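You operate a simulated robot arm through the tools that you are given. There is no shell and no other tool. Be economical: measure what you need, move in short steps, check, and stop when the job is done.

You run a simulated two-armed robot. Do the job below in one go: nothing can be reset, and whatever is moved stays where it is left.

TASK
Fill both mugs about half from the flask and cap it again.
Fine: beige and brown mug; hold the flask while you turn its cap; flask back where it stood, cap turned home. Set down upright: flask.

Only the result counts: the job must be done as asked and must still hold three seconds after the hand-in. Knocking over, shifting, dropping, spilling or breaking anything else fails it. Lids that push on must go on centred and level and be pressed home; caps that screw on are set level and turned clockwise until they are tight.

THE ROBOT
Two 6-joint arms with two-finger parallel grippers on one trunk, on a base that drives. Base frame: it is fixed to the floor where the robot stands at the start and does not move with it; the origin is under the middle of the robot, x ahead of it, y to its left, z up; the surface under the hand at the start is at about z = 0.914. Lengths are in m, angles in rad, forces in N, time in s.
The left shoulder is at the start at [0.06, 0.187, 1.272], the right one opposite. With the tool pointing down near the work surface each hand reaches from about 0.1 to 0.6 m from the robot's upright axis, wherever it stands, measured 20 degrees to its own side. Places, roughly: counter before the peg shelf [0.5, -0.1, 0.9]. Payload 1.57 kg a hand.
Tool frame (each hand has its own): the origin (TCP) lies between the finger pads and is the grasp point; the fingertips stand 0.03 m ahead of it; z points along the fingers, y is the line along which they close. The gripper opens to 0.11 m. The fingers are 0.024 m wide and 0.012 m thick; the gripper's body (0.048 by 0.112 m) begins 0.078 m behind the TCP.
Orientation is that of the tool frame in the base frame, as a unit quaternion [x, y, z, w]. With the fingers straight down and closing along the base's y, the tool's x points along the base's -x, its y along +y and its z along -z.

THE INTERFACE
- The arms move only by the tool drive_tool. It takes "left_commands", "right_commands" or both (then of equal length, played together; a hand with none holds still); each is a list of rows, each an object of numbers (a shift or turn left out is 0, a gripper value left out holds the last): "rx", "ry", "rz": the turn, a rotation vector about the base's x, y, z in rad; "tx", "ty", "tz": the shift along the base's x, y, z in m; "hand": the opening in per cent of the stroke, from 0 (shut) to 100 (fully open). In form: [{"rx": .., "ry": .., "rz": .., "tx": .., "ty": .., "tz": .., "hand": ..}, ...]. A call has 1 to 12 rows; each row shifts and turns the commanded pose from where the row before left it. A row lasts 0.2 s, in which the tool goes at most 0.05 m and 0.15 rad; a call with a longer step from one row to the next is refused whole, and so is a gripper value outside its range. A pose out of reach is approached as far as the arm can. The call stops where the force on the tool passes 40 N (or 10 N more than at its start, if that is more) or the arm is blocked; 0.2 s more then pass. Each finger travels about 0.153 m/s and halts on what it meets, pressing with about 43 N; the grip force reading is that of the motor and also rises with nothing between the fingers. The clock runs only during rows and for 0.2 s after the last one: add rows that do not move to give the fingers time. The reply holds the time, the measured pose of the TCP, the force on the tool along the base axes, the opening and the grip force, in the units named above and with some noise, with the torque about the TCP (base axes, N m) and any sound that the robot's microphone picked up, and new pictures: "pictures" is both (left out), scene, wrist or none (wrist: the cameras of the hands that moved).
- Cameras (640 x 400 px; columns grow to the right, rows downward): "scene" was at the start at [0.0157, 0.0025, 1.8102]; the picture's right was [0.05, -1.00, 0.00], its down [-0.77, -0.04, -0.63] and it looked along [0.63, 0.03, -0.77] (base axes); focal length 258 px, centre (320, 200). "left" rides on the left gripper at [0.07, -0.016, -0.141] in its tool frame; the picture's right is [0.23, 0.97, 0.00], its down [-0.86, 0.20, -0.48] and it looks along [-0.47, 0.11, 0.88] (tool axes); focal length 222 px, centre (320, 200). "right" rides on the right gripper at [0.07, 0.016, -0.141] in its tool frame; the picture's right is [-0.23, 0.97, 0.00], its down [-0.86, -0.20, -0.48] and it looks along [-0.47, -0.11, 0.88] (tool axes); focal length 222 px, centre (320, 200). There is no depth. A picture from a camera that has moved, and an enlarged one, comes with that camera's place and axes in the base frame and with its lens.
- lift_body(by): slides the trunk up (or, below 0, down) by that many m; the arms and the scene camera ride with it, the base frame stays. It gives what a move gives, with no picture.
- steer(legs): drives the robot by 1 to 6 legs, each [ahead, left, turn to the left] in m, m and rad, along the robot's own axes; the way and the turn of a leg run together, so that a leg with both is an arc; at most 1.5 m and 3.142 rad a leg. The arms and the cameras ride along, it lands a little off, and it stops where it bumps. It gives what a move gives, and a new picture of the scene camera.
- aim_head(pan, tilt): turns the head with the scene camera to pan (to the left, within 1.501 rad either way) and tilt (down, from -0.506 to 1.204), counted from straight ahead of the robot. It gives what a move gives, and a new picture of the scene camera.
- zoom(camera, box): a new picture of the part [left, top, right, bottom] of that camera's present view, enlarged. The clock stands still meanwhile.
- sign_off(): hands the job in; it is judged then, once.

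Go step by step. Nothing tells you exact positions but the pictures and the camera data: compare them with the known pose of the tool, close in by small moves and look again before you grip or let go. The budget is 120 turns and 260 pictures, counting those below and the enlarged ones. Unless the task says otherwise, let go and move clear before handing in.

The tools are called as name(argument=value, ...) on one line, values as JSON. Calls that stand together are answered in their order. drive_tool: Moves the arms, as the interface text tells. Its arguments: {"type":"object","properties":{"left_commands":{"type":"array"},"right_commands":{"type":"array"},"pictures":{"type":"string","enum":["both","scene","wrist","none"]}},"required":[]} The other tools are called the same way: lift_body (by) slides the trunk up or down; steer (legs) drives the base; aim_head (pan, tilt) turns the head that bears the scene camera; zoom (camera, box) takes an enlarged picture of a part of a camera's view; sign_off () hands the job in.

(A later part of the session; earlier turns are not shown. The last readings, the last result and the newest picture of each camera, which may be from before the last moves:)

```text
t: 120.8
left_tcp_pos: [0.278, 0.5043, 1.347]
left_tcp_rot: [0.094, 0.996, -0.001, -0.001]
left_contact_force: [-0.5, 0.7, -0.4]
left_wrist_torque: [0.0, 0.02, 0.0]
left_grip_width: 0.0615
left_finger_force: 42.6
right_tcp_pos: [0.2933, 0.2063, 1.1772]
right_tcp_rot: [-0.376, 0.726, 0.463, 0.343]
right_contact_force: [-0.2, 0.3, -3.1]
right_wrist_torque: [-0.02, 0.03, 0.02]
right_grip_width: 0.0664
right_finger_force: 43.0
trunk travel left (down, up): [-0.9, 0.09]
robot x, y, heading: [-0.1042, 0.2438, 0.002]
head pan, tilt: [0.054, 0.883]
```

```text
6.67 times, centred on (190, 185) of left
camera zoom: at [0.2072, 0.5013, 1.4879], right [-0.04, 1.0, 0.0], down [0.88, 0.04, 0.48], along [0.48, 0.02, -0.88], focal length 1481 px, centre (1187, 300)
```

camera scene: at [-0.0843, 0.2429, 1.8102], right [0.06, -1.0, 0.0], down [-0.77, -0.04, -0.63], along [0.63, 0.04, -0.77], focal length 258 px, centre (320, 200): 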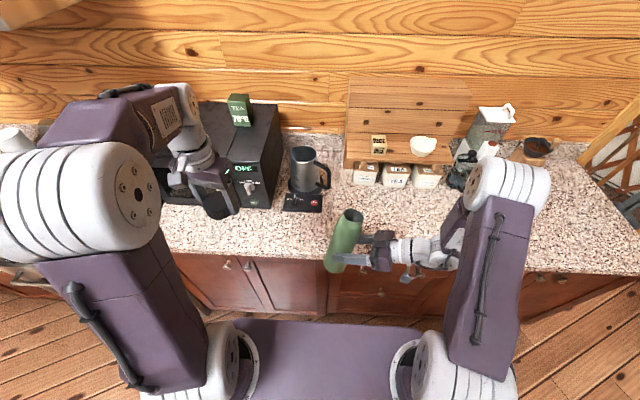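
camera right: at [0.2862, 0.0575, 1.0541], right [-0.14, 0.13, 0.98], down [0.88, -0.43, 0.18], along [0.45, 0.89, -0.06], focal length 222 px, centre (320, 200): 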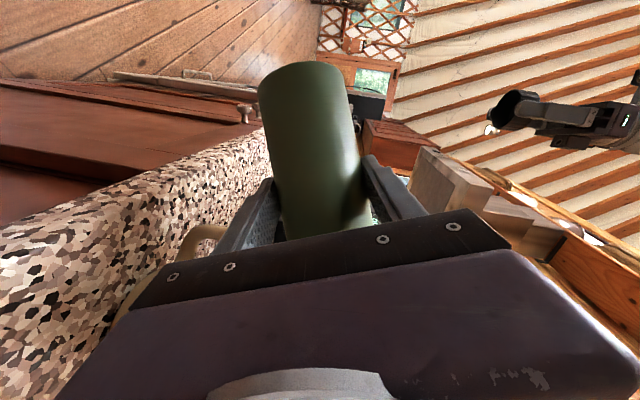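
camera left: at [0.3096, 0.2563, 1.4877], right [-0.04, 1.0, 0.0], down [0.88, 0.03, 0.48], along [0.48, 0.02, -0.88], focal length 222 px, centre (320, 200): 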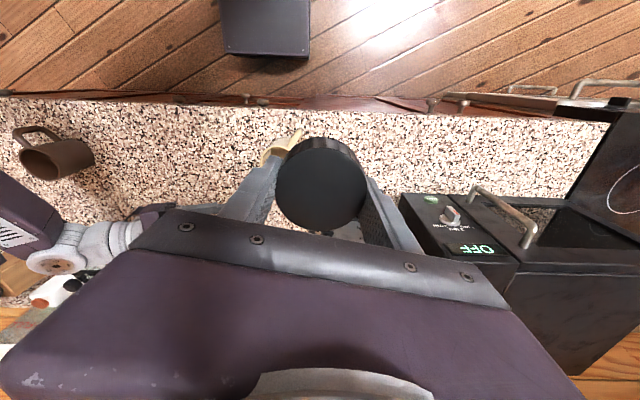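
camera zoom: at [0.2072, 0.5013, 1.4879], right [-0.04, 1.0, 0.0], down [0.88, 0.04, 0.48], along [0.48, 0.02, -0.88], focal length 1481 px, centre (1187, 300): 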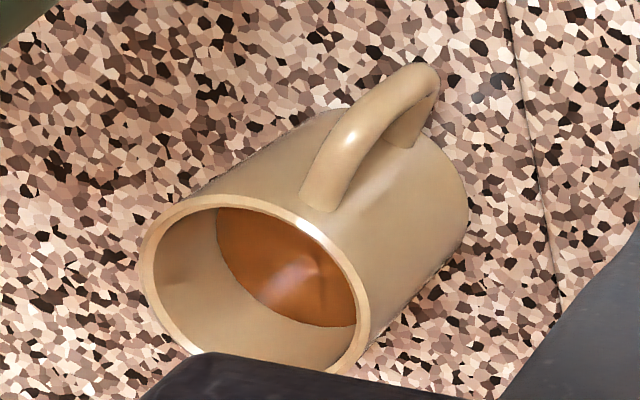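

Beige is now at about half as well. I'm setting the flask upright and driving back to the starting stance to recap and replace it.

drive_tool(right_commands=[{"rx": -0.045, "ry": -0.135}, {"rx": -0.045, "ry": -0.135}, {"rx": -0.043, "ry": -0.128}, {}], pictures="none")

steer(legs=[[0, -0.244, 0], [0.104, 0, 0]])

zoom(camera="scene", box=[240, 130, 480, 280])

```text
t: 121.8
left_tcp_pos: [0.2788, 0.5052, 1.3472]
left_tcp_rot: [0.094, 0.996, 0.0, -0.002]
left_contact_force: [0.5, 0.5, 0.3]
left_wrist_torque: [0.0, -0.02, 0.03]
left_grip_width: 0.0614
left_finger_force: 43.1
right_tcp_pos: [0.3199, 0.1991, 1.1936]
right_tcp_rot: [-0.482, 0.675, 0.332, 0.45]
right_contact_force: [0.7, 0.7, -3.4]
right_wrist_torque: [-0.07, 0.0, 0.0]
right_grip_width: 0.0667
right_finger_force: 43.0
right hand out of reach, approached as far as the arm can: row 3
trunk travel left (down, up): [-0.9, 0.09]
robot x, y, heading: [-0.1042, 0.2421, 0.003]
head pan, tilt: [0.054, 0.883]
```

```text
t: 124.4
left_tcp_pos: [0.3795, 0.2573, 1.3497]
left_tcp_rot: [0.096, 0.995, -0.001, 0.001]
left_contact_force: [-0.6, -0.7, -0.1]
left_wrist_torque: [-0.01, -0.05, 0.0]
left_grip_width: 0.0614
left_finger_force: 43.2
right_tcp_pos: [0.4209, -0.0473, 1.1946]
right_tcp_rot: [-0.482, 0.674, 0.332, 0.451]
right_contact_force: [-0.4, -0.7, -3.3]
right_wrist_torque: [-0.02, 0.01, -0.01]
right_grip_width: 0.0662
right_finger_force: 43.4
trunk travel left (down, up): [-0.9, 0.09]
robot x, y, heading: [0.004, -0.0038, 0.003]
head pan, tilt: [0.054, 0.883]
camera scene: at [0.0148, 0.0, 1.8102], right [0.06, -1.0, 0.0], down [-0.77, -0.04, -0.64], along [0.64, 0.04, -0.77], focal length 258 px, centre (320, 200)
```

scene: 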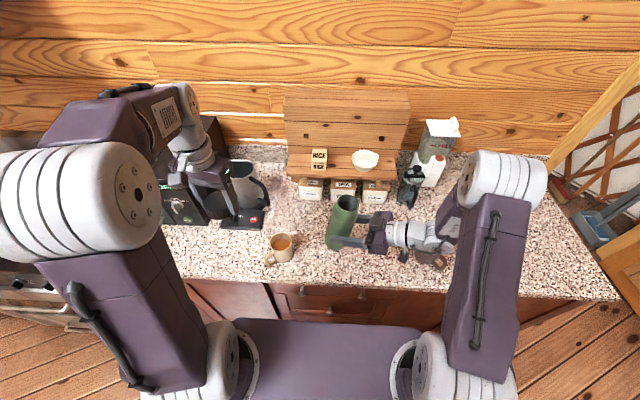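

```text
2.67 times, centred on (360, 205) of scene
camera zoom: at [0.0148, 0.0, 1.8102], right [0.06, -1.0, 0.0], down [-0.77, -0.04, -0.64], along [0.64, 0.04, -0.77], focal length 687 px, centre (213, 187)
```

zoom: 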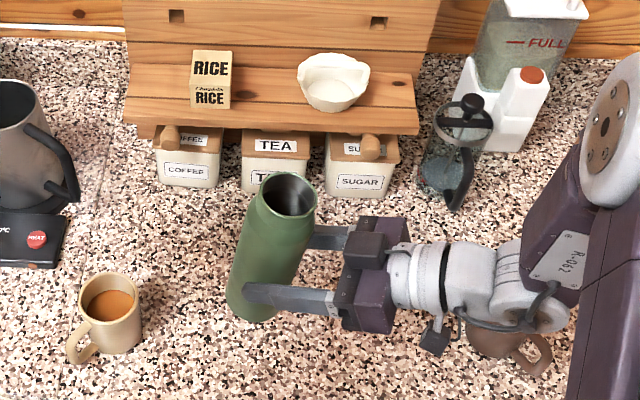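

Both mugs look right. I'm levelling the last degree, turning back to the original yaw and moving the flask above its spot.

drive_tool(right_commands=[{"tx": 0.02, "ry": -0.0138}, {"tx": 0.02, "rz": -0.1, "ty": -0.002}, {"tx": 0.02, "rz": -0.09, "ty": -0.002, "tz": -0.01}, {"tx": 0.02, "ty": -0.002, "tz": -0.02}, {"tx": 0.02, "ty": -0.002, "tz": -0.03}, {"tx": 0.019, "ty": -0.001, "tz": -0.03}, {}])

zoom(camera="scene", box=[300, 170, 460, 270])

```text
t: 126.0
left_tcp_pos: [0.3842, 0.2604, 1.347]
left_tcp_rot: [0.095, 0.995, -0.001, -0.001]
left_contact_force: [-0.6, -0.4, -0.1]
left_wrist_torque: [-0.01, 0.05, -0.02]
left_grip_width: 0.0616
left_finger_force: 42.4
right_tcp_pos: [0.5445, -0.0562, 1.1002]
right_tcp_rot: [-0.418, 0.714, 0.286, 0.483]
right_contact_force: [0.0, 0.1, -3.7]
right_wrist_torque: [-0.05, 0.02, -0.03]
right_grip_width: 0.0661
right_finger_force: 42.8
trunk travel left (down, up): [-0.9, 0.09]
robot x, y, heading: [0.0046, -0.001, 0.003]
head pan, tilt: [0.054, 0.883]
camera scene: at [0.0221, 0.0012, 1.8102], right [0.06, -1.0, 0.0], down [-0.77, -0.04, -0.63], along [0.63, 0.04, -0.77], focal length 258 px, centre (320, 200)
camera right: at [0.4538, -0.1855, 1.0877], right [-0.81, 0.55, 0.22], down [0.12, -0.21, 0.97], along [0.58, 0.81, 0.11], focal length 222 px, centre (320, 200)
```

scene: 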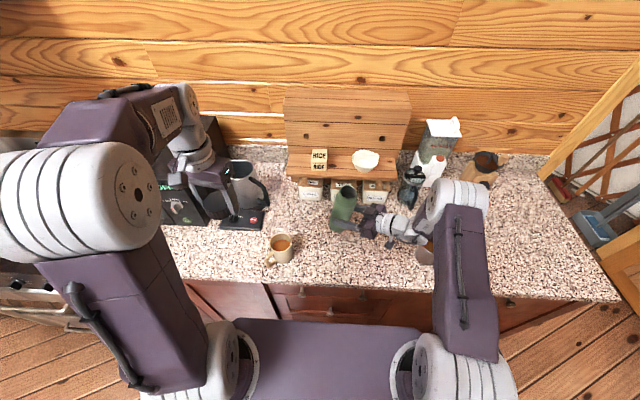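
right: 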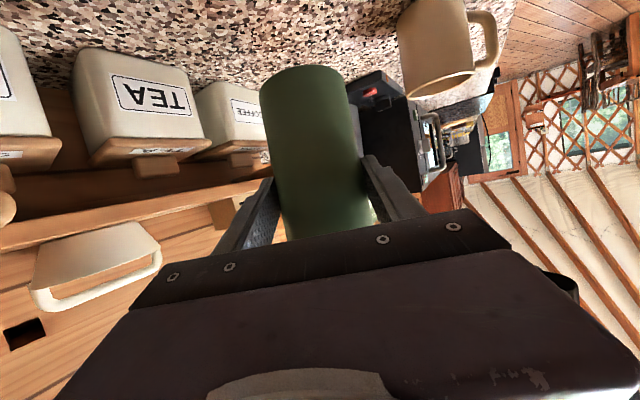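

```text
4.00 times, centred on (380, 220) of scene
camera zoom: at [0.0221, 0.0012, 1.8102], right [0.06, -1.0, 0.0], down [-0.77, -0.04, -0.63], along [0.63, 0.04, -0.77], focal length 1031 px, centre (80, 120)
```

zoom: 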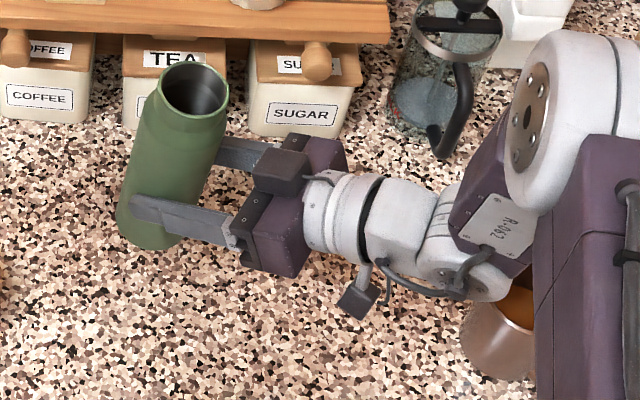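

The orientation matches the original grasp. I'm lowering the flask onto its original spot.

drive_tool(right_commands=[{"tx": -0.005, "ty": 0.0005, "tz": -0.02}, {"tz": -0.03}, {"tz": -0.025}, {"tz": -0.015}, {"tz": -0.005}, {"tz": -0.002}, {}], pictures="none")

zoom(camera="scene", box=[300, 170, 460, 270])

```text
t: 127.6
left_tcp_pos: [0.3847, 0.2591, 1.3476]
left_tcp_rot: [0.094, 0.996, -0.002, -0.001]
left_contact_force: [-0.2, 0.0, -1.0]
left_wrist_torque: [-0.02, 0.01, 0.0]
left_grip_width: 0.0618
left_finger_force: 42.9
right_tcp_pos: [0.5403, -0.0546, 1.0038]
right_tcp_rot: [-0.419, 0.714, 0.287, 0.482]
right_contact_force: [-0.2, 0.8, -2.8]
right_wrist_torque: [-0.04, 0.02, 0.0]
right_grip_width: 0.0663
right_finger_force: 43.2
trunk travel left (down, up): [-0.9, 0.09]
robot x, y, heading: [0.0027, -0.0007, 0.003]
head pan, tilt: [0.054, 0.883]
```

```text
4.00 times, centred on (380, 220) of scene
camera zoom: at [0.0218, 0.0008, 1.8102], right [0.06, -1.0, 0.0], down [-0.77, -0.04, -0.63], along [0.63, 0.04, -0.77], focal length 1031 px, centre (80, 120)
```

zoom: 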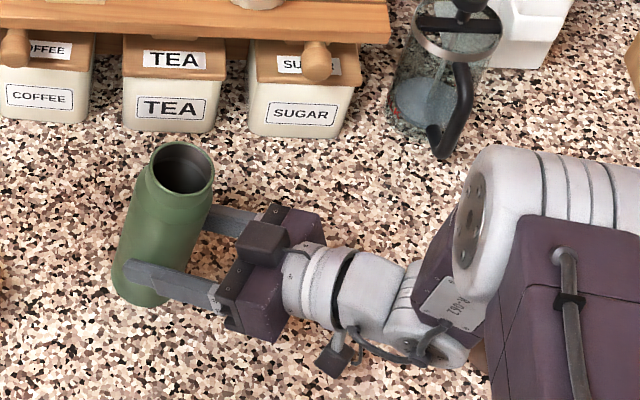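

It's still carrying the weight; a few millimetres remain.

drive_tool(right_commands=[{"tz": -0.0015, "ty": -0.0005}, {"tz": -0.0015}, {}], pictures="none")

```text
t: 128.4
left_tcp_pos: [0.3845, 0.2581, 1.3468]
left_tcp_rot: [0.096, 0.995, 0.0, -0.001]
left_contact_force: [1.4, 0.1, -0.5]
left_wrist_torque: [-0.02, -0.01, 0.0]
left_grip_width: 0.0616
left_finger_force: 42.8
right_tcp_pos: [0.5393, -0.0552, 1.0011]
right_tcp_rot: [-0.419, 0.714, 0.286, 0.483]
right_contact_force: [-0.3, 1.0, -2.8]
right_wrist_torque: [-0.04, 0.03, 0.01]
right_grip_width: 0.0661
right_finger_force: 43.0
trunk travel left (down, up): [-0.9, 0.09]
robot x, y, heading: [0.0045, -0.0031, 0.004]
head pan, tilt: [0.054, 0.883]
```

drive_tool(right_commands=[{"tz": -0.001}, {"tz": -0.001}, {}], pictures="none")

```text
t: 129.2
left_tcp_pos: [0.3846, 0.258, 1.3466]
left_tcp_rot: [0.095, 0.996, -0.002, -0.001]
left_contact_force: [-0.4, 0.0, -1.0]
left_wrist_torque: [0.02, -0.01, 0.0]
left_grip_width: 0.0614
left_finger_force: 43.1
right_tcp_pos: [0.5397, -0.0551, 1.0012]
right_tcp_rot: [-0.418, 0.714, 0.285, 0.484]
right_contact_force: [-0.3, -0.7, -3.9]
right_wrist_torque: [-0.05, -0.02, 0.02]
right_grip_width: 0.0661
right_finger_force: 43.2
trunk travel left (down, up): [-0.9, 0.09]
robot x, y, heading: [0.0055, -0.0024, 0.005]
head pan, tilt: [0.054, 0.883]
```

drive_tool(right_commands=[{"tz": -0.001}, {"tz": -0.001}, {}], pictures="none")

```text
t: 130.0
left_tcp_pos: [0.3846, 0.259, 1.3484]
left_tcp_rot: [0.095, 0.995, 0.0, -0.001]
left_contact_force: [-1.4, -0.5, -0.4]
left_wrist_torque: [0.04, 0.0, 0.02]
left_grip_width: 0.0616
left_finger_force: 43.3
right_tcp_pos: [0.5396, -0.0555, 0.9996]
right_tcp_rot: [-0.419, 0.713, 0.286, 0.484]
right_contact_force: [1.6, 0.1, 4.4]
right_wrist_torque: [-0.12, -0.14, 0.0]
right_grip_width: 0.0664
right_finger_force: 42.8
trunk travel left (down, up): [-0.9, 0.09]
robot x, y, heading: [0.0029, -0.0011, 0.0]
head pan, tilt: [0.054, 0.883]
```

The flask stands on its spot, still held. I'm bringing the left hand with the cap and pre-turning it counter-clockwise so I have a long clockwise stroke.

drive_tool(left_commands=[{"rz": 0.146}, {"rz": 0.146}, {"rz": 0.146}, {"rz": 0.146}, {"rz": 0.146}, {"rz": 0.146}, {"rz": 0.146}, {"rz": 0.146}, {"rz": 0.146}, {"rz": 0.146}, {"rz": 0.146}, {"rz": 0.146}], pictures="none")

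drive_tool(left_commands=[{"rz": 0.1, "ty": -0.03}, {"rz": 0.1, "ty": -0.045}, {"ty": -0.045, "tx": 0.01}, {"ty": -0.045, "tx": 0.02, "tz": -0.02}, {"ty": -0.045, "tx": 0.02, "tz": -0.03}, {"ty": -0.045, "tx": 0.02, "tz": -0.03}, {"ty": -0.04, "tx": 0.02, "tz": -0.03}, {"ty": -0.02, "tx": 0.02, "tz": -0.03}, {"tx": 0.02}, {}])

zoom(camera="scene", box=[300, 150, 420, 250])

```text
t: 132.6
left_tcp_pos: [0.3834, 0.2593, 1.3472]
left_tcp_rot: [-0.706, 0.709, -0.002, 0.0]
left_contact_force: [-0.4, 0.8, -0.3]
left_wrist_torque: [-0.02, -0.01, -0.01]
left_grip_width: 0.0618
left_finger_force: 42.9
right_tcp_pos: [0.5388, -0.0554, 1.0002]
right_tcp_rot: [-0.419, 0.714, 0.286, 0.483]
right_contact_force: [6.3, -0.2, 15.5]
right_wrist_torque: [-0.23, -0.56, 0.06]
right_grip_width: 0.0662
right_finger_force: 42.5
trunk travel left (down, up): [-0.9, 0.09]
robot x, y, heading: [0.0082, -0.0021, 0.004]
head pan, tilt: [0.054, 0.883]
```

```text
refused: row 4 steps farther than a row can; nothing moved
```

```text
4.00 times, centred on (360, 200) of scene
camera zoom: at [0.0203, 0.0012, 1.8102], right [0.06, -1.0, 0.0], down [-0.77, -0.04, -0.64], along [0.63, 0.04, -0.77], focal length 1031 px, centre (160, 200)
```

zoom: 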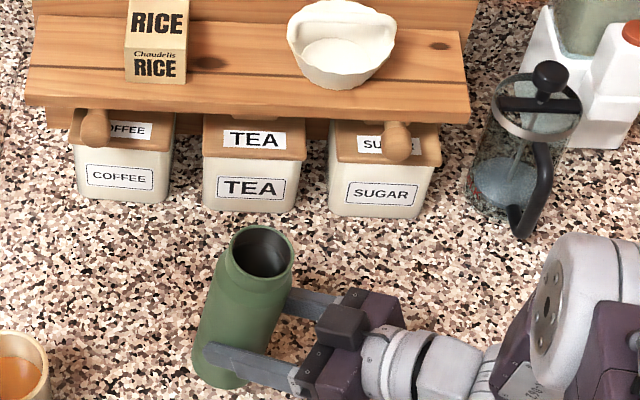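

drive_tool(left_commands=[{"rz": 0.05, "tx": 0.013, "ty": -0.035, "tz": -0.01}, {"rz": 0.05, "tx": 0.013, "ty": -0.035, "tz": -0.01}, {"rz": 0.05, "tx": 0.014, "ty": -0.035, "tz": -0.015}, {"rz": 0.05, "tx": 0.014, "ty": -0.035, "tz": -0.015}, {"rz": 0.05, "tx": 0.014, "ty": -0.035, "tz": -0.015}, {"rz": 0.05, "tx": 0.014, "ty": -0.035, "tz": -0.015}, {"rz": 0.05, "tx": 0.014, "ty": -0.035, "tz": -0.02}, {"rz": 0.05, "tx": 0.014, "ty": -0.035, "tz": -0.02}, {"tx": 0.014, "ty": -0.0355, "tz": -0.02}, {}], right_commands=[{"tz": 0.001}, {}, {}, {}, {}, {}, {}, {}, {}, {}])

zoom(camera="scene", box=[300, 150, 420, 250])

zoom(camera="left", box=[200, 80, 440, 240])

```text
t: 134.8
left_tcp_pos: [0.511, -0.0555, 1.215]
left_tcp_rot: [0.832, -0.555, 0.001, 0.0]
left_contact_force: [0.4, -0.3, 0.0]
left_wrist_torque: [-0.05, -0.01, -0.04]
left_grip_width: 0.0613
left_finger_force: 43.4
right_tcp_pos: [0.5383, -0.0547, 0.9986]
right_tcp_rot: [-0.419, 0.714, 0.285, 0.484]
right_contact_force: [0.5, -0.8, 5.0]
right_wrist_torque: [-0.14, 0.05, 0.02]
right_grip_width: 0.0661
right_finger_force: 43.2
trunk travel left (down, up): [-0.9, 0.09]
robot x, y, heading: [0.0071, -0.0008, -0.003]
head pan, tilt: [0.054, 0.883]
camera scene: at [0.0197, 0.0019, 1.8101], right [0.06, -1.0, 0.0], down [-0.77, -0.04, -0.64], along [0.63, 0.04, -0.77], focal length 258 px, centre (320, 200)
camera right: at [0.4476, -0.1848, 0.9872], right [-0.81, 0.55, 0.21], down [0.11, -0.21, 0.97], along [0.58, 0.81, 0.11], focal length 222 px, centre (320, 200)
camera left: at [0.5524, -0.1142, 1.356], right [-0.81, -0.58, 0.0], down [-0.51, 0.71, 0.48], along [-0.28, 0.39, -0.88], focal length 222 px, centre (320, 200)
```

scene: 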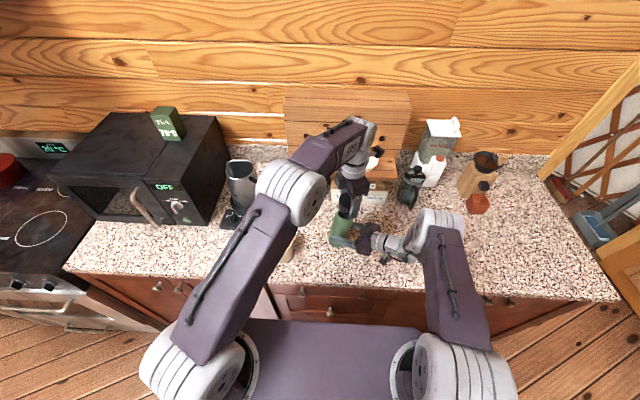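
right: 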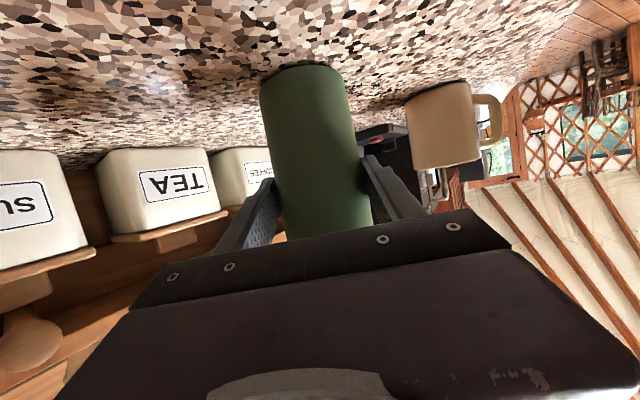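
left: 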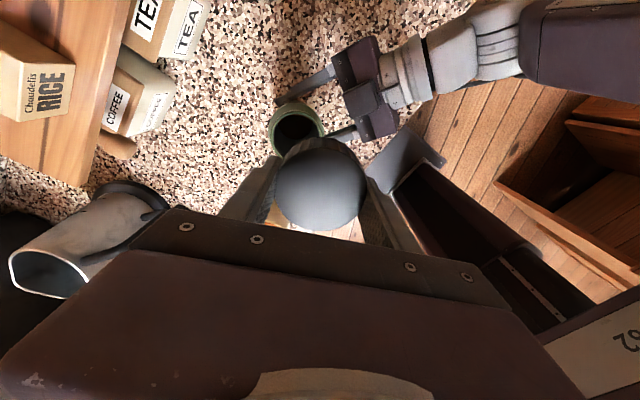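

```text
4.00 times, centred on (360, 200) of scene
camera zoom: at [0.0197, 0.0019, 1.8101], right [0.06, -1.0, 0.0], down [-0.77, -0.04, -0.64], along [0.63, 0.04, -0.77], focal length 1031 px, centre (160, 200)
```

zoom: 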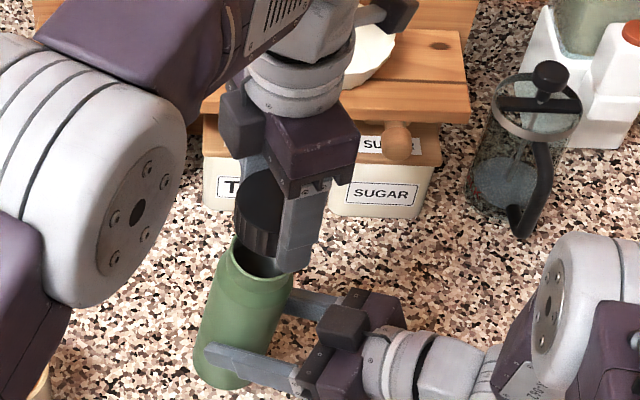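

```text
2.50 times, centred on (320, 160) of left
camera zoom: at [0.5524, -0.1142, 1.356], right [-0.81, -0.58, 0.0], down [-0.51, 0.71, 0.48], along [-0.28, 0.39, -0.88], focal length 555 px, centre (320, 300)
```

zoom: 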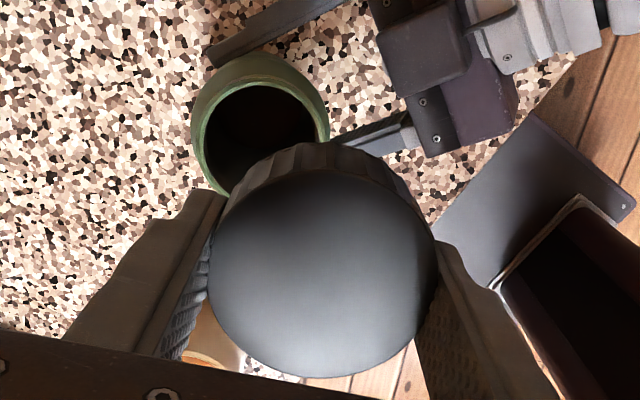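

Cap and mouth are close. I'm centring over the flask mouth and lowering to just above it.

drive_tool(left_commands=[{"tz": -0.02, "tx": 0.01}, {"tz": -0.02, "tx": 0.01}, {"tx": 0.009, "tz": -0.01}, {}], pictures="none")

zoom(camera="scene", box=[310, 170, 400, 245])

zoom(camera="left", box=[220, 100, 420, 240])

```text
t: 135.8
left_tcp_pos: [0.5374, -0.0562, 1.1597]
left_tcp_rot: [0.831, -0.556, 0.002, 0.0]
left_contact_force: [0.7, -0.6, -0.8]
left_wrist_torque: [0.02, 0.02, -0.02]
left_grip_width: 0.0619
left_finger_force: 42.6
right_tcp_pos: [0.539, -0.0557, 0.9998]
right_tcp_rot: [-0.418, 0.714, 0.285, 0.484]
right_contact_force: [-1.6, -1.2, 3.1]
right_wrist_torque: [-0.15, 0.13, -0.03]
right_grip_width: 0.0663
right_finger_force: 42.9
trunk travel left (down, up): [-0.9, 0.09]
robot x, y, heading: [0.0061, -0.0015, 0.0]
head pan, tilt: [0.054, 0.883]
```

```text
5.33 times, centred on (355, 208) of scene
camera zoom: at [0.0202, 0.0007, 1.8101], right [0.06, -1.0, 0.0], down [-0.77, -0.04, -0.64], along [0.63, 0.04, -0.77], focal length 1375 px, centre (133, 160)
```

zoom: 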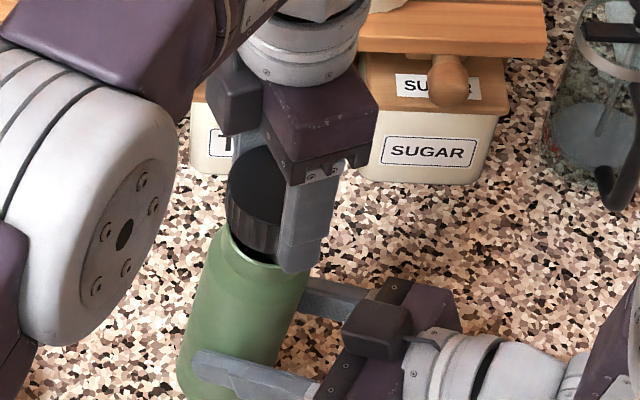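

```text
2.86 times, centred on (320, 170) of left
camera zoom: at [0.5795, -0.1136, 1.3011], right [-0.81, -0.58, 0.0], down [-0.51, 0.71, 0.48], along [-0.28, 0.39, -0.88], focal length 635 px, centre (320, 286)
```

zoom: 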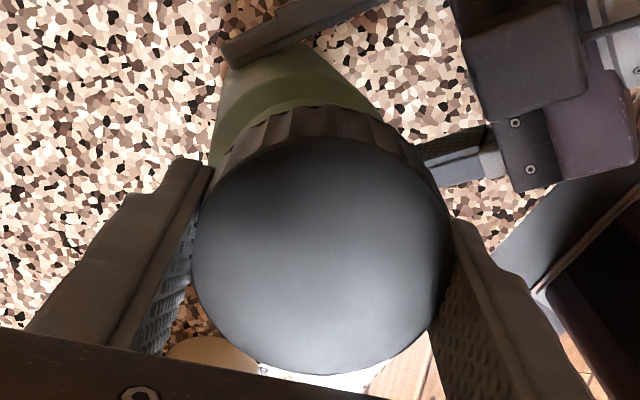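

Over the mouth. I'm lowering the cap gently onto the thread.

drive_tool(left_commands=[{"tx": 0.0015, "ty": 0.0005, "tz": -0.01}, {"tz": -0.01}, {"tz": -0.006}, {"tz": -0.003}, {}], pictures="none")

zoom(camera="scene", box=[310, 170, 400, 245])

```text
t: 137.0
left_tcp_pos: [0.5399, -0.0553, 1.1298]
left_tcp_rot: [0.832, -0.555, 0.002, -0.001]
left_contact_force: [4.4, 2.8, 3.7]
left_wrist_torque: [0.13, -0.24, 0.02]
left_grip_width: 0.0618
left_finger_force: 42.5
right_tcp_pos: [0.5387, -0.056, 1.0008]
right_tcp_rot: [-0.419, 0.714, 0.286, 0.483]
right_contact_force: [-3.9, -3.7, 1.1]
right_wrist_torque: [0.03, -0.34, -0.03]
right_grip_width: 0.0661
right_finger_force: 43.2
trunk travel left (down, up): [-0.9, 0.09]
robot x, y, heading: [0.0043, 0.0, 0.008]
head pan, tilt: [0.054, 0.883]
```

```text
5.33 times, centred on (355, 208) of scene
camera zoom: at [0.0205, 0.0006, 1.8102], right [0.06, -1.0, 0.0], down [-0.77, -0.04, -0.64], along [0.63, 0.04, -0.77], focal length 1375 px, centre (133, 160)
```

zoom: 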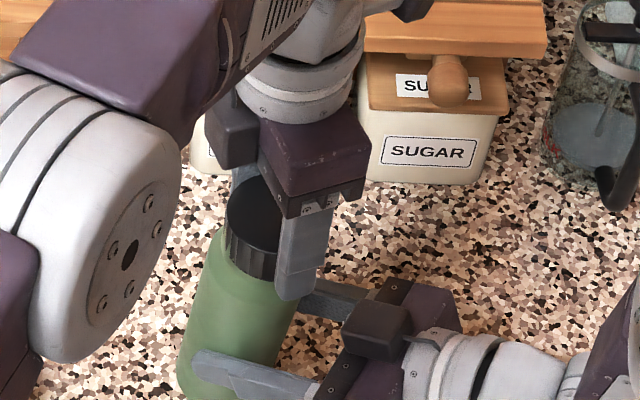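

The cap is seated on the thread with light contact. I'm turning clockwise with slight downward pressure.

drive_tool(left_commands=[{"tx": 0.0006, "ty": 0.0004, "tz": -0.001, "rz": -0.12}, {"rz": -0.14}, {"rz": -0.14}, {"rz": -0.14}, {"rz": -0.14}, {"rz": -0.14}, {"rz": -0.14}, {"rz": -0.14}, {}], pictures="none")

```text
t: 139.0
left_tcp_pos: [0.5405, -0.0551, 1.1281]
left_tcp_rot: [-0.417, 0.909, -0.002, 0.001]
left_contact_force: [-10.5, 2.6, 37.6]
left_wrist_torque: [0.99, -0.34, 0.33]
left_grip_width: 0.0618
left_finger_force: 43.4
right_tcp_pos: [0.5389, -0.0547, 0.9998]
right_tcp_rot: [-0.419, 0.715, 0.285, 0.483]
right_contact_force: [19.2, 0.3, -17.7]
right_wrist_torque: [-0.83, 1.01, -0.25]
right_grip_width: 0.0664
right_finger_force: 43.1
trunk travel left (down, up): [-0.9, 0.09]
robot x, y, heading: [0.0053, -0.0018, 0.001]
head pan, tilt: [0.054, 0.883]
```

The downward force is too high, so I'll relieve it and check.

drive_tool(left_commands=[{"tx": -0.0008, "tz": 0.001}, {"tz": 0.0005}, {}], pictures="wrist")

zoom(camera="scene", box=[310, 170, 400, 245])

```text
t: 139.8
left_tcp_pos: [0.5389, -0.0573, 1.1278]
left_tcp_rot: [-0.418, 0.908, -0.002, 0.001]
left_contact_force: [4.8, 3.2, 20.7]
left_wrist_torque: [0.61, -0.42, -0.09]
left_grip_width: 0.0616
left_finger_force: 42.8
right_tcp_pos: [0.5375, -0.0558, 1.0001]
right_tcp_rot: [-0.419, 0.713, 0.287, 0.483]
right_contact_force: [0.8, -4.8, -6.9]
right_wrist_torque: [-0.61, -0.69, 0.12]
right_grip_width: 0.0662
right_finger_force: 43.2
trunk travel left (down, up): [-0.9, 0.09]
robot x, y, heading: [0.0053, -0.0008, 0.003]
head pan, tilt: [0.054, 0.883]
camera left: at [0.506, -0.1203, 1.2687], right [-0.89, 0.46, 0.0], down [0.4, 0.78, 0.48], along [0.22, 0.42, -0.88], focal length 222 px, centre (320, 200)
```

left: 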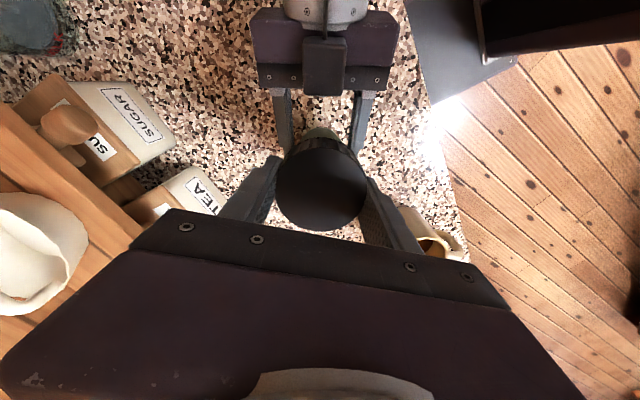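

```text
5.33 times, centred on (355, 208) of scene
camera zoom: at [0.0207, 0.0003, 1.8101], right [0.06, -1.0, 0.0], down [-0.77, -0.04, -0.63], along [0.63, 0.04, -0.77], focal length 1375 px, centre (133, 160)
```

zoom: 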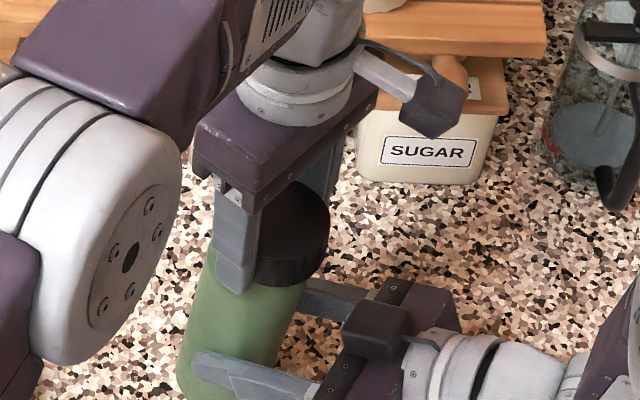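

Still pressing a bit. I'll ease another millimetre and keep turning clockwise.

drive_tool(left_commands=[{"tz": 0.001, "rz": -0.1}, {"rz": -0.14}, {"rz": -0.14}, {"rz": -0.14}, {"rz": -0.14}, {"rz": -0.14}, {"rz": -0.14}, {}], pictures="none")

```text
t: 141.6
left_tcp_pos: [0.5404, -0.0553, 1.1289]
left_tcp_rot: [0.039, 0.999, 0.0, -0.001]
left_contact_force: [-0.9, 6.2, -1.1]
left_wrist_torque: [0.15, 0.07, 0.06]
left_grip_width: 0.0614
left_finger_force: 43.3
right_tcp_pos: [0.5402, -0.0559, 0.9994]
right_tcp_rot: [-0.419, 0.713, 0.287, 0.483]
right_contact_force: [0.7, -5.4, -0.6]
right_wrist_torque: [0.59, 0.09, -0.03]
right_grip_width: 0.066
right_finger_force: 42.8
trunk travel left (down, up): [-0.9, 0.09]
robot x, y, heading: [0.0047, -0.002, -0.001]
head pan, tilt: [0.054, 0.883]
```

The load is near zero now. I'll test with a small pull whether the thread has caught.

drive_tool(left_commands=[{"tz": 0.0015}, {"tz": 0.001}, {}], pictures="none")

```text
t: 142.4
left_tcp_pos: [0.5387, -0.0556, 1.132]
left_tcp_rot: [0.039, 0.999, 0.0, -0.001]
left_contact_force: [2.5, 7.2, -2.0]
left_wrist_torque: [0.14, -0.15, -0.05]
left_grip_width: 0.0614
left_finger_force: 42.8
right_tcp_pos: [0.5397, -0.0555, 1.001]
right_tcp_rot: [-0.418, 0.714, 0.286, 0.484]
right_contact_force: [-1.5, -8.1, 4.0]
right_wrist_torque: [0.73, -0.49, 0.08]
right_grip_width: 0.0661
right_finger_force: 43.4
trunk travel left (down, up): [-0.9, 0.09]
robot x, y, heading: [0.008, -0.0041, 0.002]
head pan, tilt: [0.054, 0.883]
```

It isn't caught yet, and there's a sideways load showing the cap is slightly off-centre. I'm centring by force before pressing and turning again.

drive_tool(left_commands=[{"tx": 0.0003, "ty": 0.001}, {}], pictures="none")

```text
t: 143.0
left_tcp_pos: [0.5393, -0.0552, 1.1322]
left_tcp_rot: [0.038, 0.999, -0.001, -0.001]
left_contact_force: [0.7, 0.3, -0.1]
left_wrist_torque: [0.06, 0.02, -0.03]
left_grip_width: 0.0615
left_finger_force: 43.2
right_tcp_pos: [0.5392, -0.0558, 1.0003]
right_tcp_rot: [-0.419, 0.713, 0.286, 0.484]
right_contact_force: [2.5, -2.2, 3.1]
right_wrist_torque: [-0.2, -0.21, 0.01]
right_grip_width: 0.0661
right_finger_force: 43.2
trunk travel left (down, up): [-0.9, 0.09]
robot x, y, heading: [0.0039, -0.0009, 0.003]
head pan, tilt: [0.054, 0.883]
```

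Centred now. I'm winding back counter-clockwise with the cap lifted slightly, then pressing lightly and turning in.

drive_tool(left_commands=[{"tz": 0.006, "rz": 0.14}, {"rz": 0.146}, {"rz": 0.146}, {"rz": 0.146}, {"rz": 0.146}, {"rz": 0.146}, {"rz": 0.146}, {"rz": 0.146}, {"rz": 0.146}, {"rz": 0.146}, {"rz": 0.146}, {"rz": 0.146}], pictures="none")

drive_tool(left_commands=[{"rz": 0.146}, {"rz": 0.146}, {"tz": -0.005}, {"tz": -0.003}, {"tz": -0.0015}, {}], pictures="none")

```text
t: 145.6
left_tcp_pos: [0.5378, -0.0555, 1.1373]
left_tcp_rot: [0.742, -0.671, 0.0, 0.0]
left_contact_force: [0.2, -1.0, 0.1]
left_wrist_torque: [0.02, -0.01, -0.01]
left_grip_width: 0.0615
left_finger_force: 43.4
right_tcp_pos: [0.5397, -0.0557, 0.9994]
right_tcp_rot: [-0.419, 0.714, 0.286, 0.483]
right_contact_force: [1.1, 0.1, 4.3]
right_wrist_torque: [-0.09, -0.12, 0.02]
right_grip_width: 0.066
right_finger_force: 42.9
trunk travel left (down, up): [-0.9, 0.09]
robot x, y, heading: [0.0082, -0.0024, -0.002]
head pan, tilt: [0.054, 0.883]
```

```text
t: 147.0
left_tcp_pos: [0.5392, -0.0539, 1.1287]
left_tcp_rot: [0.831, -0.556, 0.001, 0.0]
left_contact_force: [1.0, -0.7, 5.0]
left_wrist_torque: [0.1, -0.13, -0.01]
left_grip_width: 0.0615
left_finger_force: 42.9
right_tcp_pos: [0.537, -0.0553, 1.0]
right_tcp_rot: [-0.419, 0.713, 0.286, 0.483]
right_contact_force: [-4.9, 3.2, -0.1]
right_wrist_torque: [-0.24, 0.22, 0.03]
right_grip_width: 0.0663
right_finger_force: 42.8
trunk travel left (down, up): [-0.9, 0.09]
robot x, y, heading: [0.0034, -0.0026, 0.001]
head pan, tilt: [0.054, 0.883]
```

Light, centred contact. I'm turning clockwise with modest pressure.

drive_tool(left_commands=[{"tz": -0.0006, "rz": -0.1}, {"rz": -0.13}, {"rz": -0.13}, {"rz": -0.13}, {"rz": -0.13}, {}], pictures="none")

```text
t: 148.4
left_tcp_pos: [0.539, -0.0545, 1.1282]
left_tcp_rot: [-0.622, 0.783, -0.002, 0.0]
left_contact_force: [-3.5, 0.6, 8.3]
left_wrist_torque: [0.21, -0.07, 0.07]
left_grip_width: 0.0615
left_finger_force: 42.9
right_tcp_pos: [0.5388, -0.0553, 1.0007]
right_tcp_rot: [-0.418, 0.714, 0.286, 0.483]
right_contact_force: [1.8, -0.9, -5.4]
right_wrist_torque: [-0.36, 0.52, -0.07]
right_grip_width: 0.0659
right_finger_force: 42.2
trunk travel left (down, up): [-0.9, 0.09]
robot x, y, heading: [0.0053, 0.0001, 0.0]
head pan, tilt: [0.054, 0.883]
```

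drive_tool(left_commands=[{"rz": -0.14}, {"rz": -0.14}, {"rz": -0.14}, {"rz": -0.14}, {"rz": -0.14}, {"rz": -0.14}, {"rz": -0.14}, {"rz": -0.14}, {}], pictures="none")

```text
t: 150.4
left_tcp_pos: [0.5388, -0.0541, 1.1282]
left_tcp_rot: [-0.109, 0.994, -0.001, 0.0]
left_contact_force: [-0.6, -0.1, 3.0]
left_wrist_torque: [0.09, -0.03, 0.08]
left_grip_width: 0.0614
left_finger_force: 43.6
right_tcp_pos: [0.5395, -0.0548, 1.0004]
right_tcp_rot: [-0.419, 0.714, 0.286, 0.483]
right_contact_force: [1.1, 0.6, -1.4]
right_wrist_torque: [-0.14, 0.09, -0.04]
right_grip_width: 0.066
right_finger_force: 42.4
trunk travel left (down, up): [-0.9, 0.09]
robot x, y, heading: [0.0031, 0.0007, -0.003]
head pan, tilt: [0.054, 0.883]
```

The upward push is falling, as if the cap is being drawn down. I'm following it down slightly and continuing.

drive_tool(left_commands=[{"rz": -0.14, "tz": -0.0006}, {"rz": -0.14}, {"rz": -0.14}, {"rz": -0.14}, {"rz": -0.14}, {"rz": -0.14}, {"rz": -0.14}, {"rz": -0.14}, {"rz": -0.14}, {"rz": -0.14}, {}], pictures="none")

```text
t: 152.8
left_tcp_pos: [0.5384, -0.055, 1.1279]
left_tcp_rot: [0.557, 0.831, 0.002, 0.001]
left_contact_force: [3.0, 13.1, 25.8]
left_wrist_torque: [1.05, -0.49, 0.31]
left_grip_width: 0.062
left_finger_force: 43.1
right_tcp_pos: [0.5391, -0.0563, 1.0008]
right_tcp_rot: [-0.42, 0.714, 0.286, 0.483]
right_contact_force: [2.7, -16.9, -8.6]
right_wrist_torque: [0.05, -0.52, -0.26]
right_grip_width: 0.066
right_finger_force: 42.6
trunk travel left (down, up): [-0.9, 0.09]
robot x, y, heading: [0.0038, -0.0016, 0.005]
head pan, tilt: [0.054, 0.883]
```

The load swings with rotation, which suggests the cap and flask axes aren't quite parallel. I'll lift the cap clear, let the flask settle flat on the counter by re-gripping it, and retry.

drive_tool(left_commands=[{"tz": 0.004, "ty": 0.0008}, {"tz": 0.01}, {"tz": 0.02}, {}, {}, {}, {}], right_commands=[{}, {}, {"hand": 62}, {"hand": 66}, {"hand": 72}, {"hand": 78}, {}], pictures="wrist")

zoom(camera="scene", box=[310, 160, 410, 260])

zoom(camera="left", box=[220, 80, 420, 240])

```text
t: 154.4
left_tcp_pos: [0.5396, -0.055, 1.1594]
left_tcp_rot: [0.555, 0.832, 0.0, -0.001]
left_contact_force: [0.9, -1.0, 0.8]
left_wrist_torque: [0.0, -0.01, 0.05]
left_grip_width: 0.0616
left_finger_force: 42.6
right_tcp_pos: [0.5396, -0.056, 0.9986]
right_tcp_rot: [-0.418, 0.714, 0.286, 0.483]
right_contact_force: [0.0, -0.1, 1.0]
right_wrist_torque: [0.01, 0.02, -0.03]
right_grip_width: 0.0859
right_finger_force: 0.1
trunk travel left (down, up): [-0.9, 0.09]
robot x, y, heading: [0.005, -0.0047, -0.0]
head pan, tilt: [0.054, 0.883]
camera right: at [0.4485, -0.1848, 0.9868], right [-0.81, 0.55, 0.22], down [0.12, -0.21, 0.97], along [0.58, 0.81, 0.11], focal length 222 px, centre (320, 200)
camera left: at [0.4994, 0.0031, 1.3018], right [0.81, 0.58, 0.0], down [0.51, -0.71, 0.48], along [0.28, -0.39, -0.88], focal length 222 px, centre (320, 200)
```

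right: 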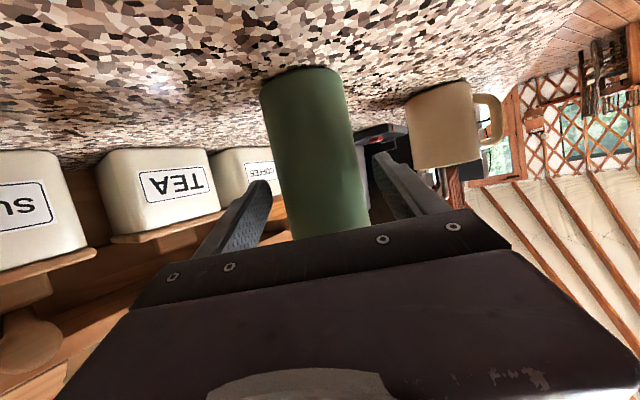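
left: 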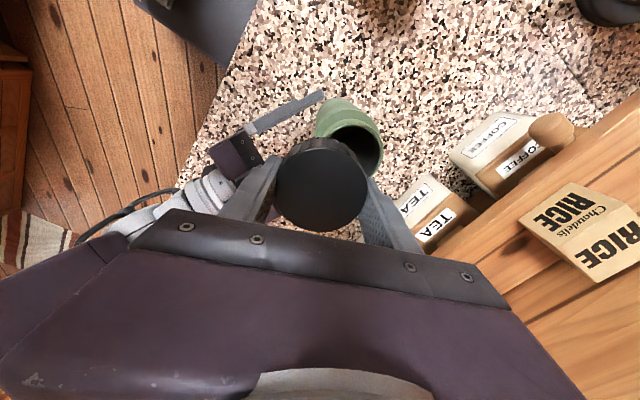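

```text
4.00 times, centred on (360, 210) of scene
camera zoom: at [0.0215, 0.0008, 1.8102], right [0.06, -1.0, 0.0], down [-0.77, -0.04, -0.63], along [0.63, 0.04, -0.77], focal length 1031 px, centre (160, 160)
```

zoom: 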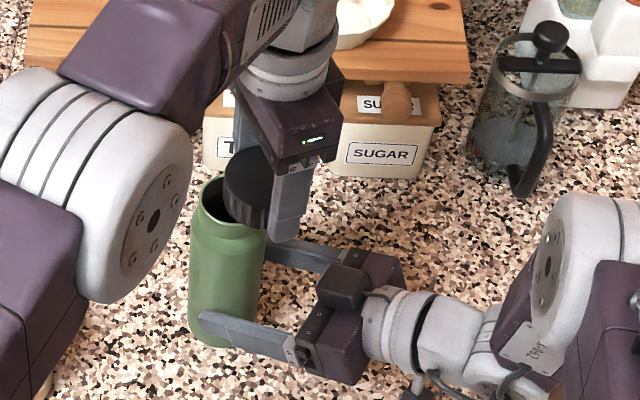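

```text
2.50 times, centred on (320, 160) of left
camera zoom: at [0.4994, 0.0031, 1.3018], right [0.81, 0.58, 0.0], down [0.51, -0.71, 0.48], along [0.28, -0.39, -0.88], focal length 555 px, centre (320, 300)
```

zoom: 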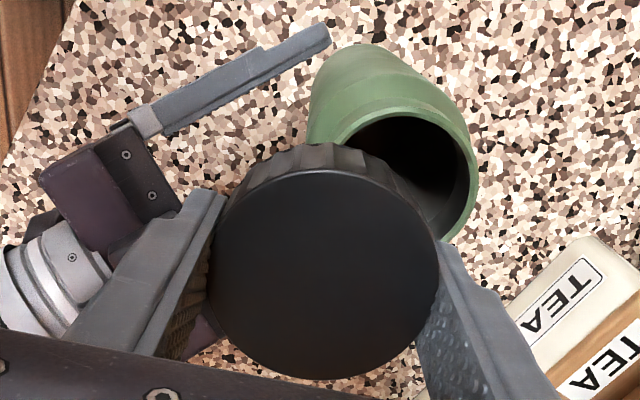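

Releasing let the flask shift about 3 cm forward; it still stands upright. I'll lift the cap out of the way to get a clear look before re-gripping.

drive_tool(left_commands=[{"tz": 0.03, "tx": -0.01}, {"tz": 0.03, "tx": -0.03}, {"tx": -0.03, "ty": 0.03, "tz": 0.02}, {"ty": 0.045, "tx": -0.01}, {"ty": 0.045}, {"ty": 0.045}], pictures="none")

zoom(camera="scene", box=[310, 170, 390, 250])

zoom(camera="left", box=[160, 60, 480, 240])

```text
t: 155.8
left_tcp_pos: [0.4623, 0.1133, 1.2418]
left_tcp_rot: [0.556, 0.831, 0.0, 0.001]
left_contact_force: [-0.8, 0.4, 0.1]
left_wrist_torque: [-0.02, -0.03, -0.01]
left_grip_width: 0.0615
left_finger_force: 42.5
right_tcp_pos: [0.5391, -0.0547, 1.0006]
right_tcp_rot: [-0.418, 0.714, 0.286, 0.484]
right_contact_force: [-0.6, 1.5, -0.8]
right_wrist_torque: [0.0, -0.03, 0.02]
right_grip_width: 0.0856
right_finger_force: 0.0
trunk travel left (down, up): [-0.9, 0.09]
robot x, y, heading: [0.0047, 0.0003, 0.001]
head pan, tilt: [0.054, 0.883]
```

```text
5.00 times, centred on (350, 210) of scene
camera zoom: at [0.0204, 0.003, 1.8102], right [0.06, -1.0, 0.0], down [-0.77, -0.04, -0.64], along [0.63, 0.03, -0.77], focal length 1289 px, centre (170, 150)
```

zoom: 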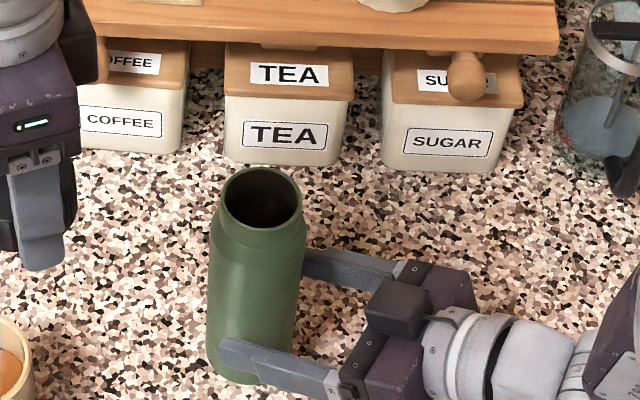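

```text
2.00 times, centred on (320, 150) of left
camera zoom: at [0.4209, 0.1702, 1.3822], right [0.81, 0.58, 0.0], down [0.51, -0.71, 0.48], along [0.28, -0.39, -0.88], focal length 444 px, centre (320, 300)
```

zoom: 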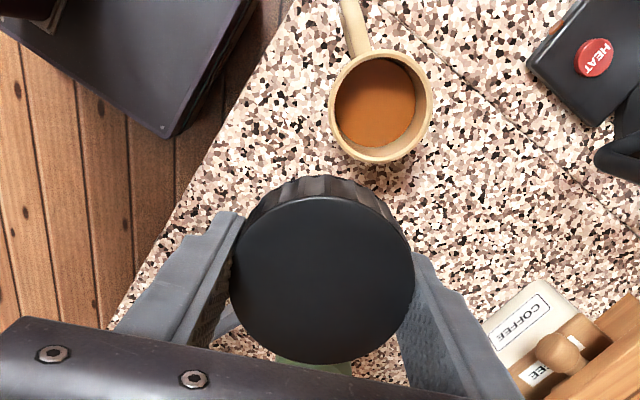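

The flask stands upright at about (0.547, -0.031). I'm opening wide, advancing the right hand onto it and gripping again.

drive_tool(right_commands=[{"hand": 100}, {}, {"tx": 0.004, "ty": 0.012}, {"tx": 0.0037, "ty": 0.012}, {"hand": 80}, {"hand": 70}, {"hand": 65}, {"hand": 60}, {"hand": 30}, {}], pictures="wrist")

zoom(camera="scene", box=[310, 170, 390, 250])

```text
t: 158.0
left_tcp_pos: [0.4622, 0.1098, 1.2411]
left_tcp_rot: [0.555, 0.832, -0.001, 0.0]
left_contact_force: [-0.5, 0.3, 0.2]
left_wrist_torque: [-0.02, 0.0, -0.03]
left_grip_width: 0.0616
left_finger_force: 43.1
right_tcp_pos: [0.5472, -0.0316, 0.9987]
right_tcp_rot: [-0.419, 0.714, 0.286, 0.483]
right_contact_force: [1.4, -0.4, 1.1]
right_wrist_torque: [-0.12, -0.24, -0.03]
right_grip_width: 0.0668
right_finger_force: 42.8
trunk travel left (down, up): [-0.9, 0.09]
robot x, y, heading: [0.0077, -0.0045, 0.0]
head pan, tilt: [0.054, 0.883]
camera right: at [0.4573, -0.1611, 0.9856], right [-0.81, 0.55, 0.21], down [0.12, -0.21, 0.97], along [0.58, 0.81, 0.11], focal length 222 px, centre (320, 200)
```

right: 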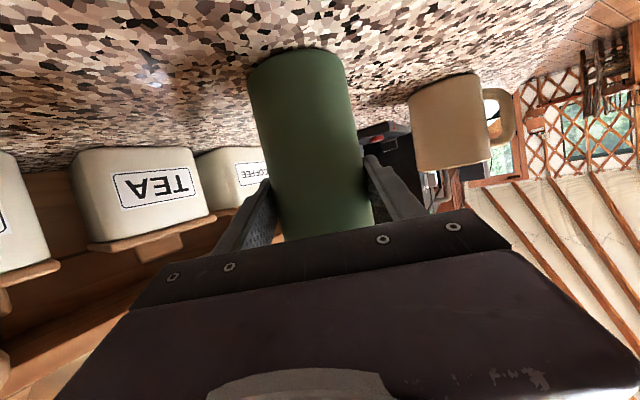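

```text
5.00 times, centred on (350, 210) of scene
camera zoom: at [0.0216, 0.0007, 1.8102], right [0.06, -1.0, 0.0], down [-0.77, -0.04, -0.63], along [0.63, 0.04, -0.77], focal length 1289 px, centre (170, 150)
```

zoom: 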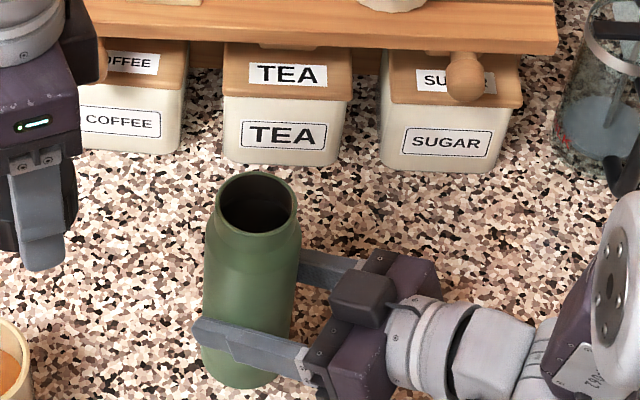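

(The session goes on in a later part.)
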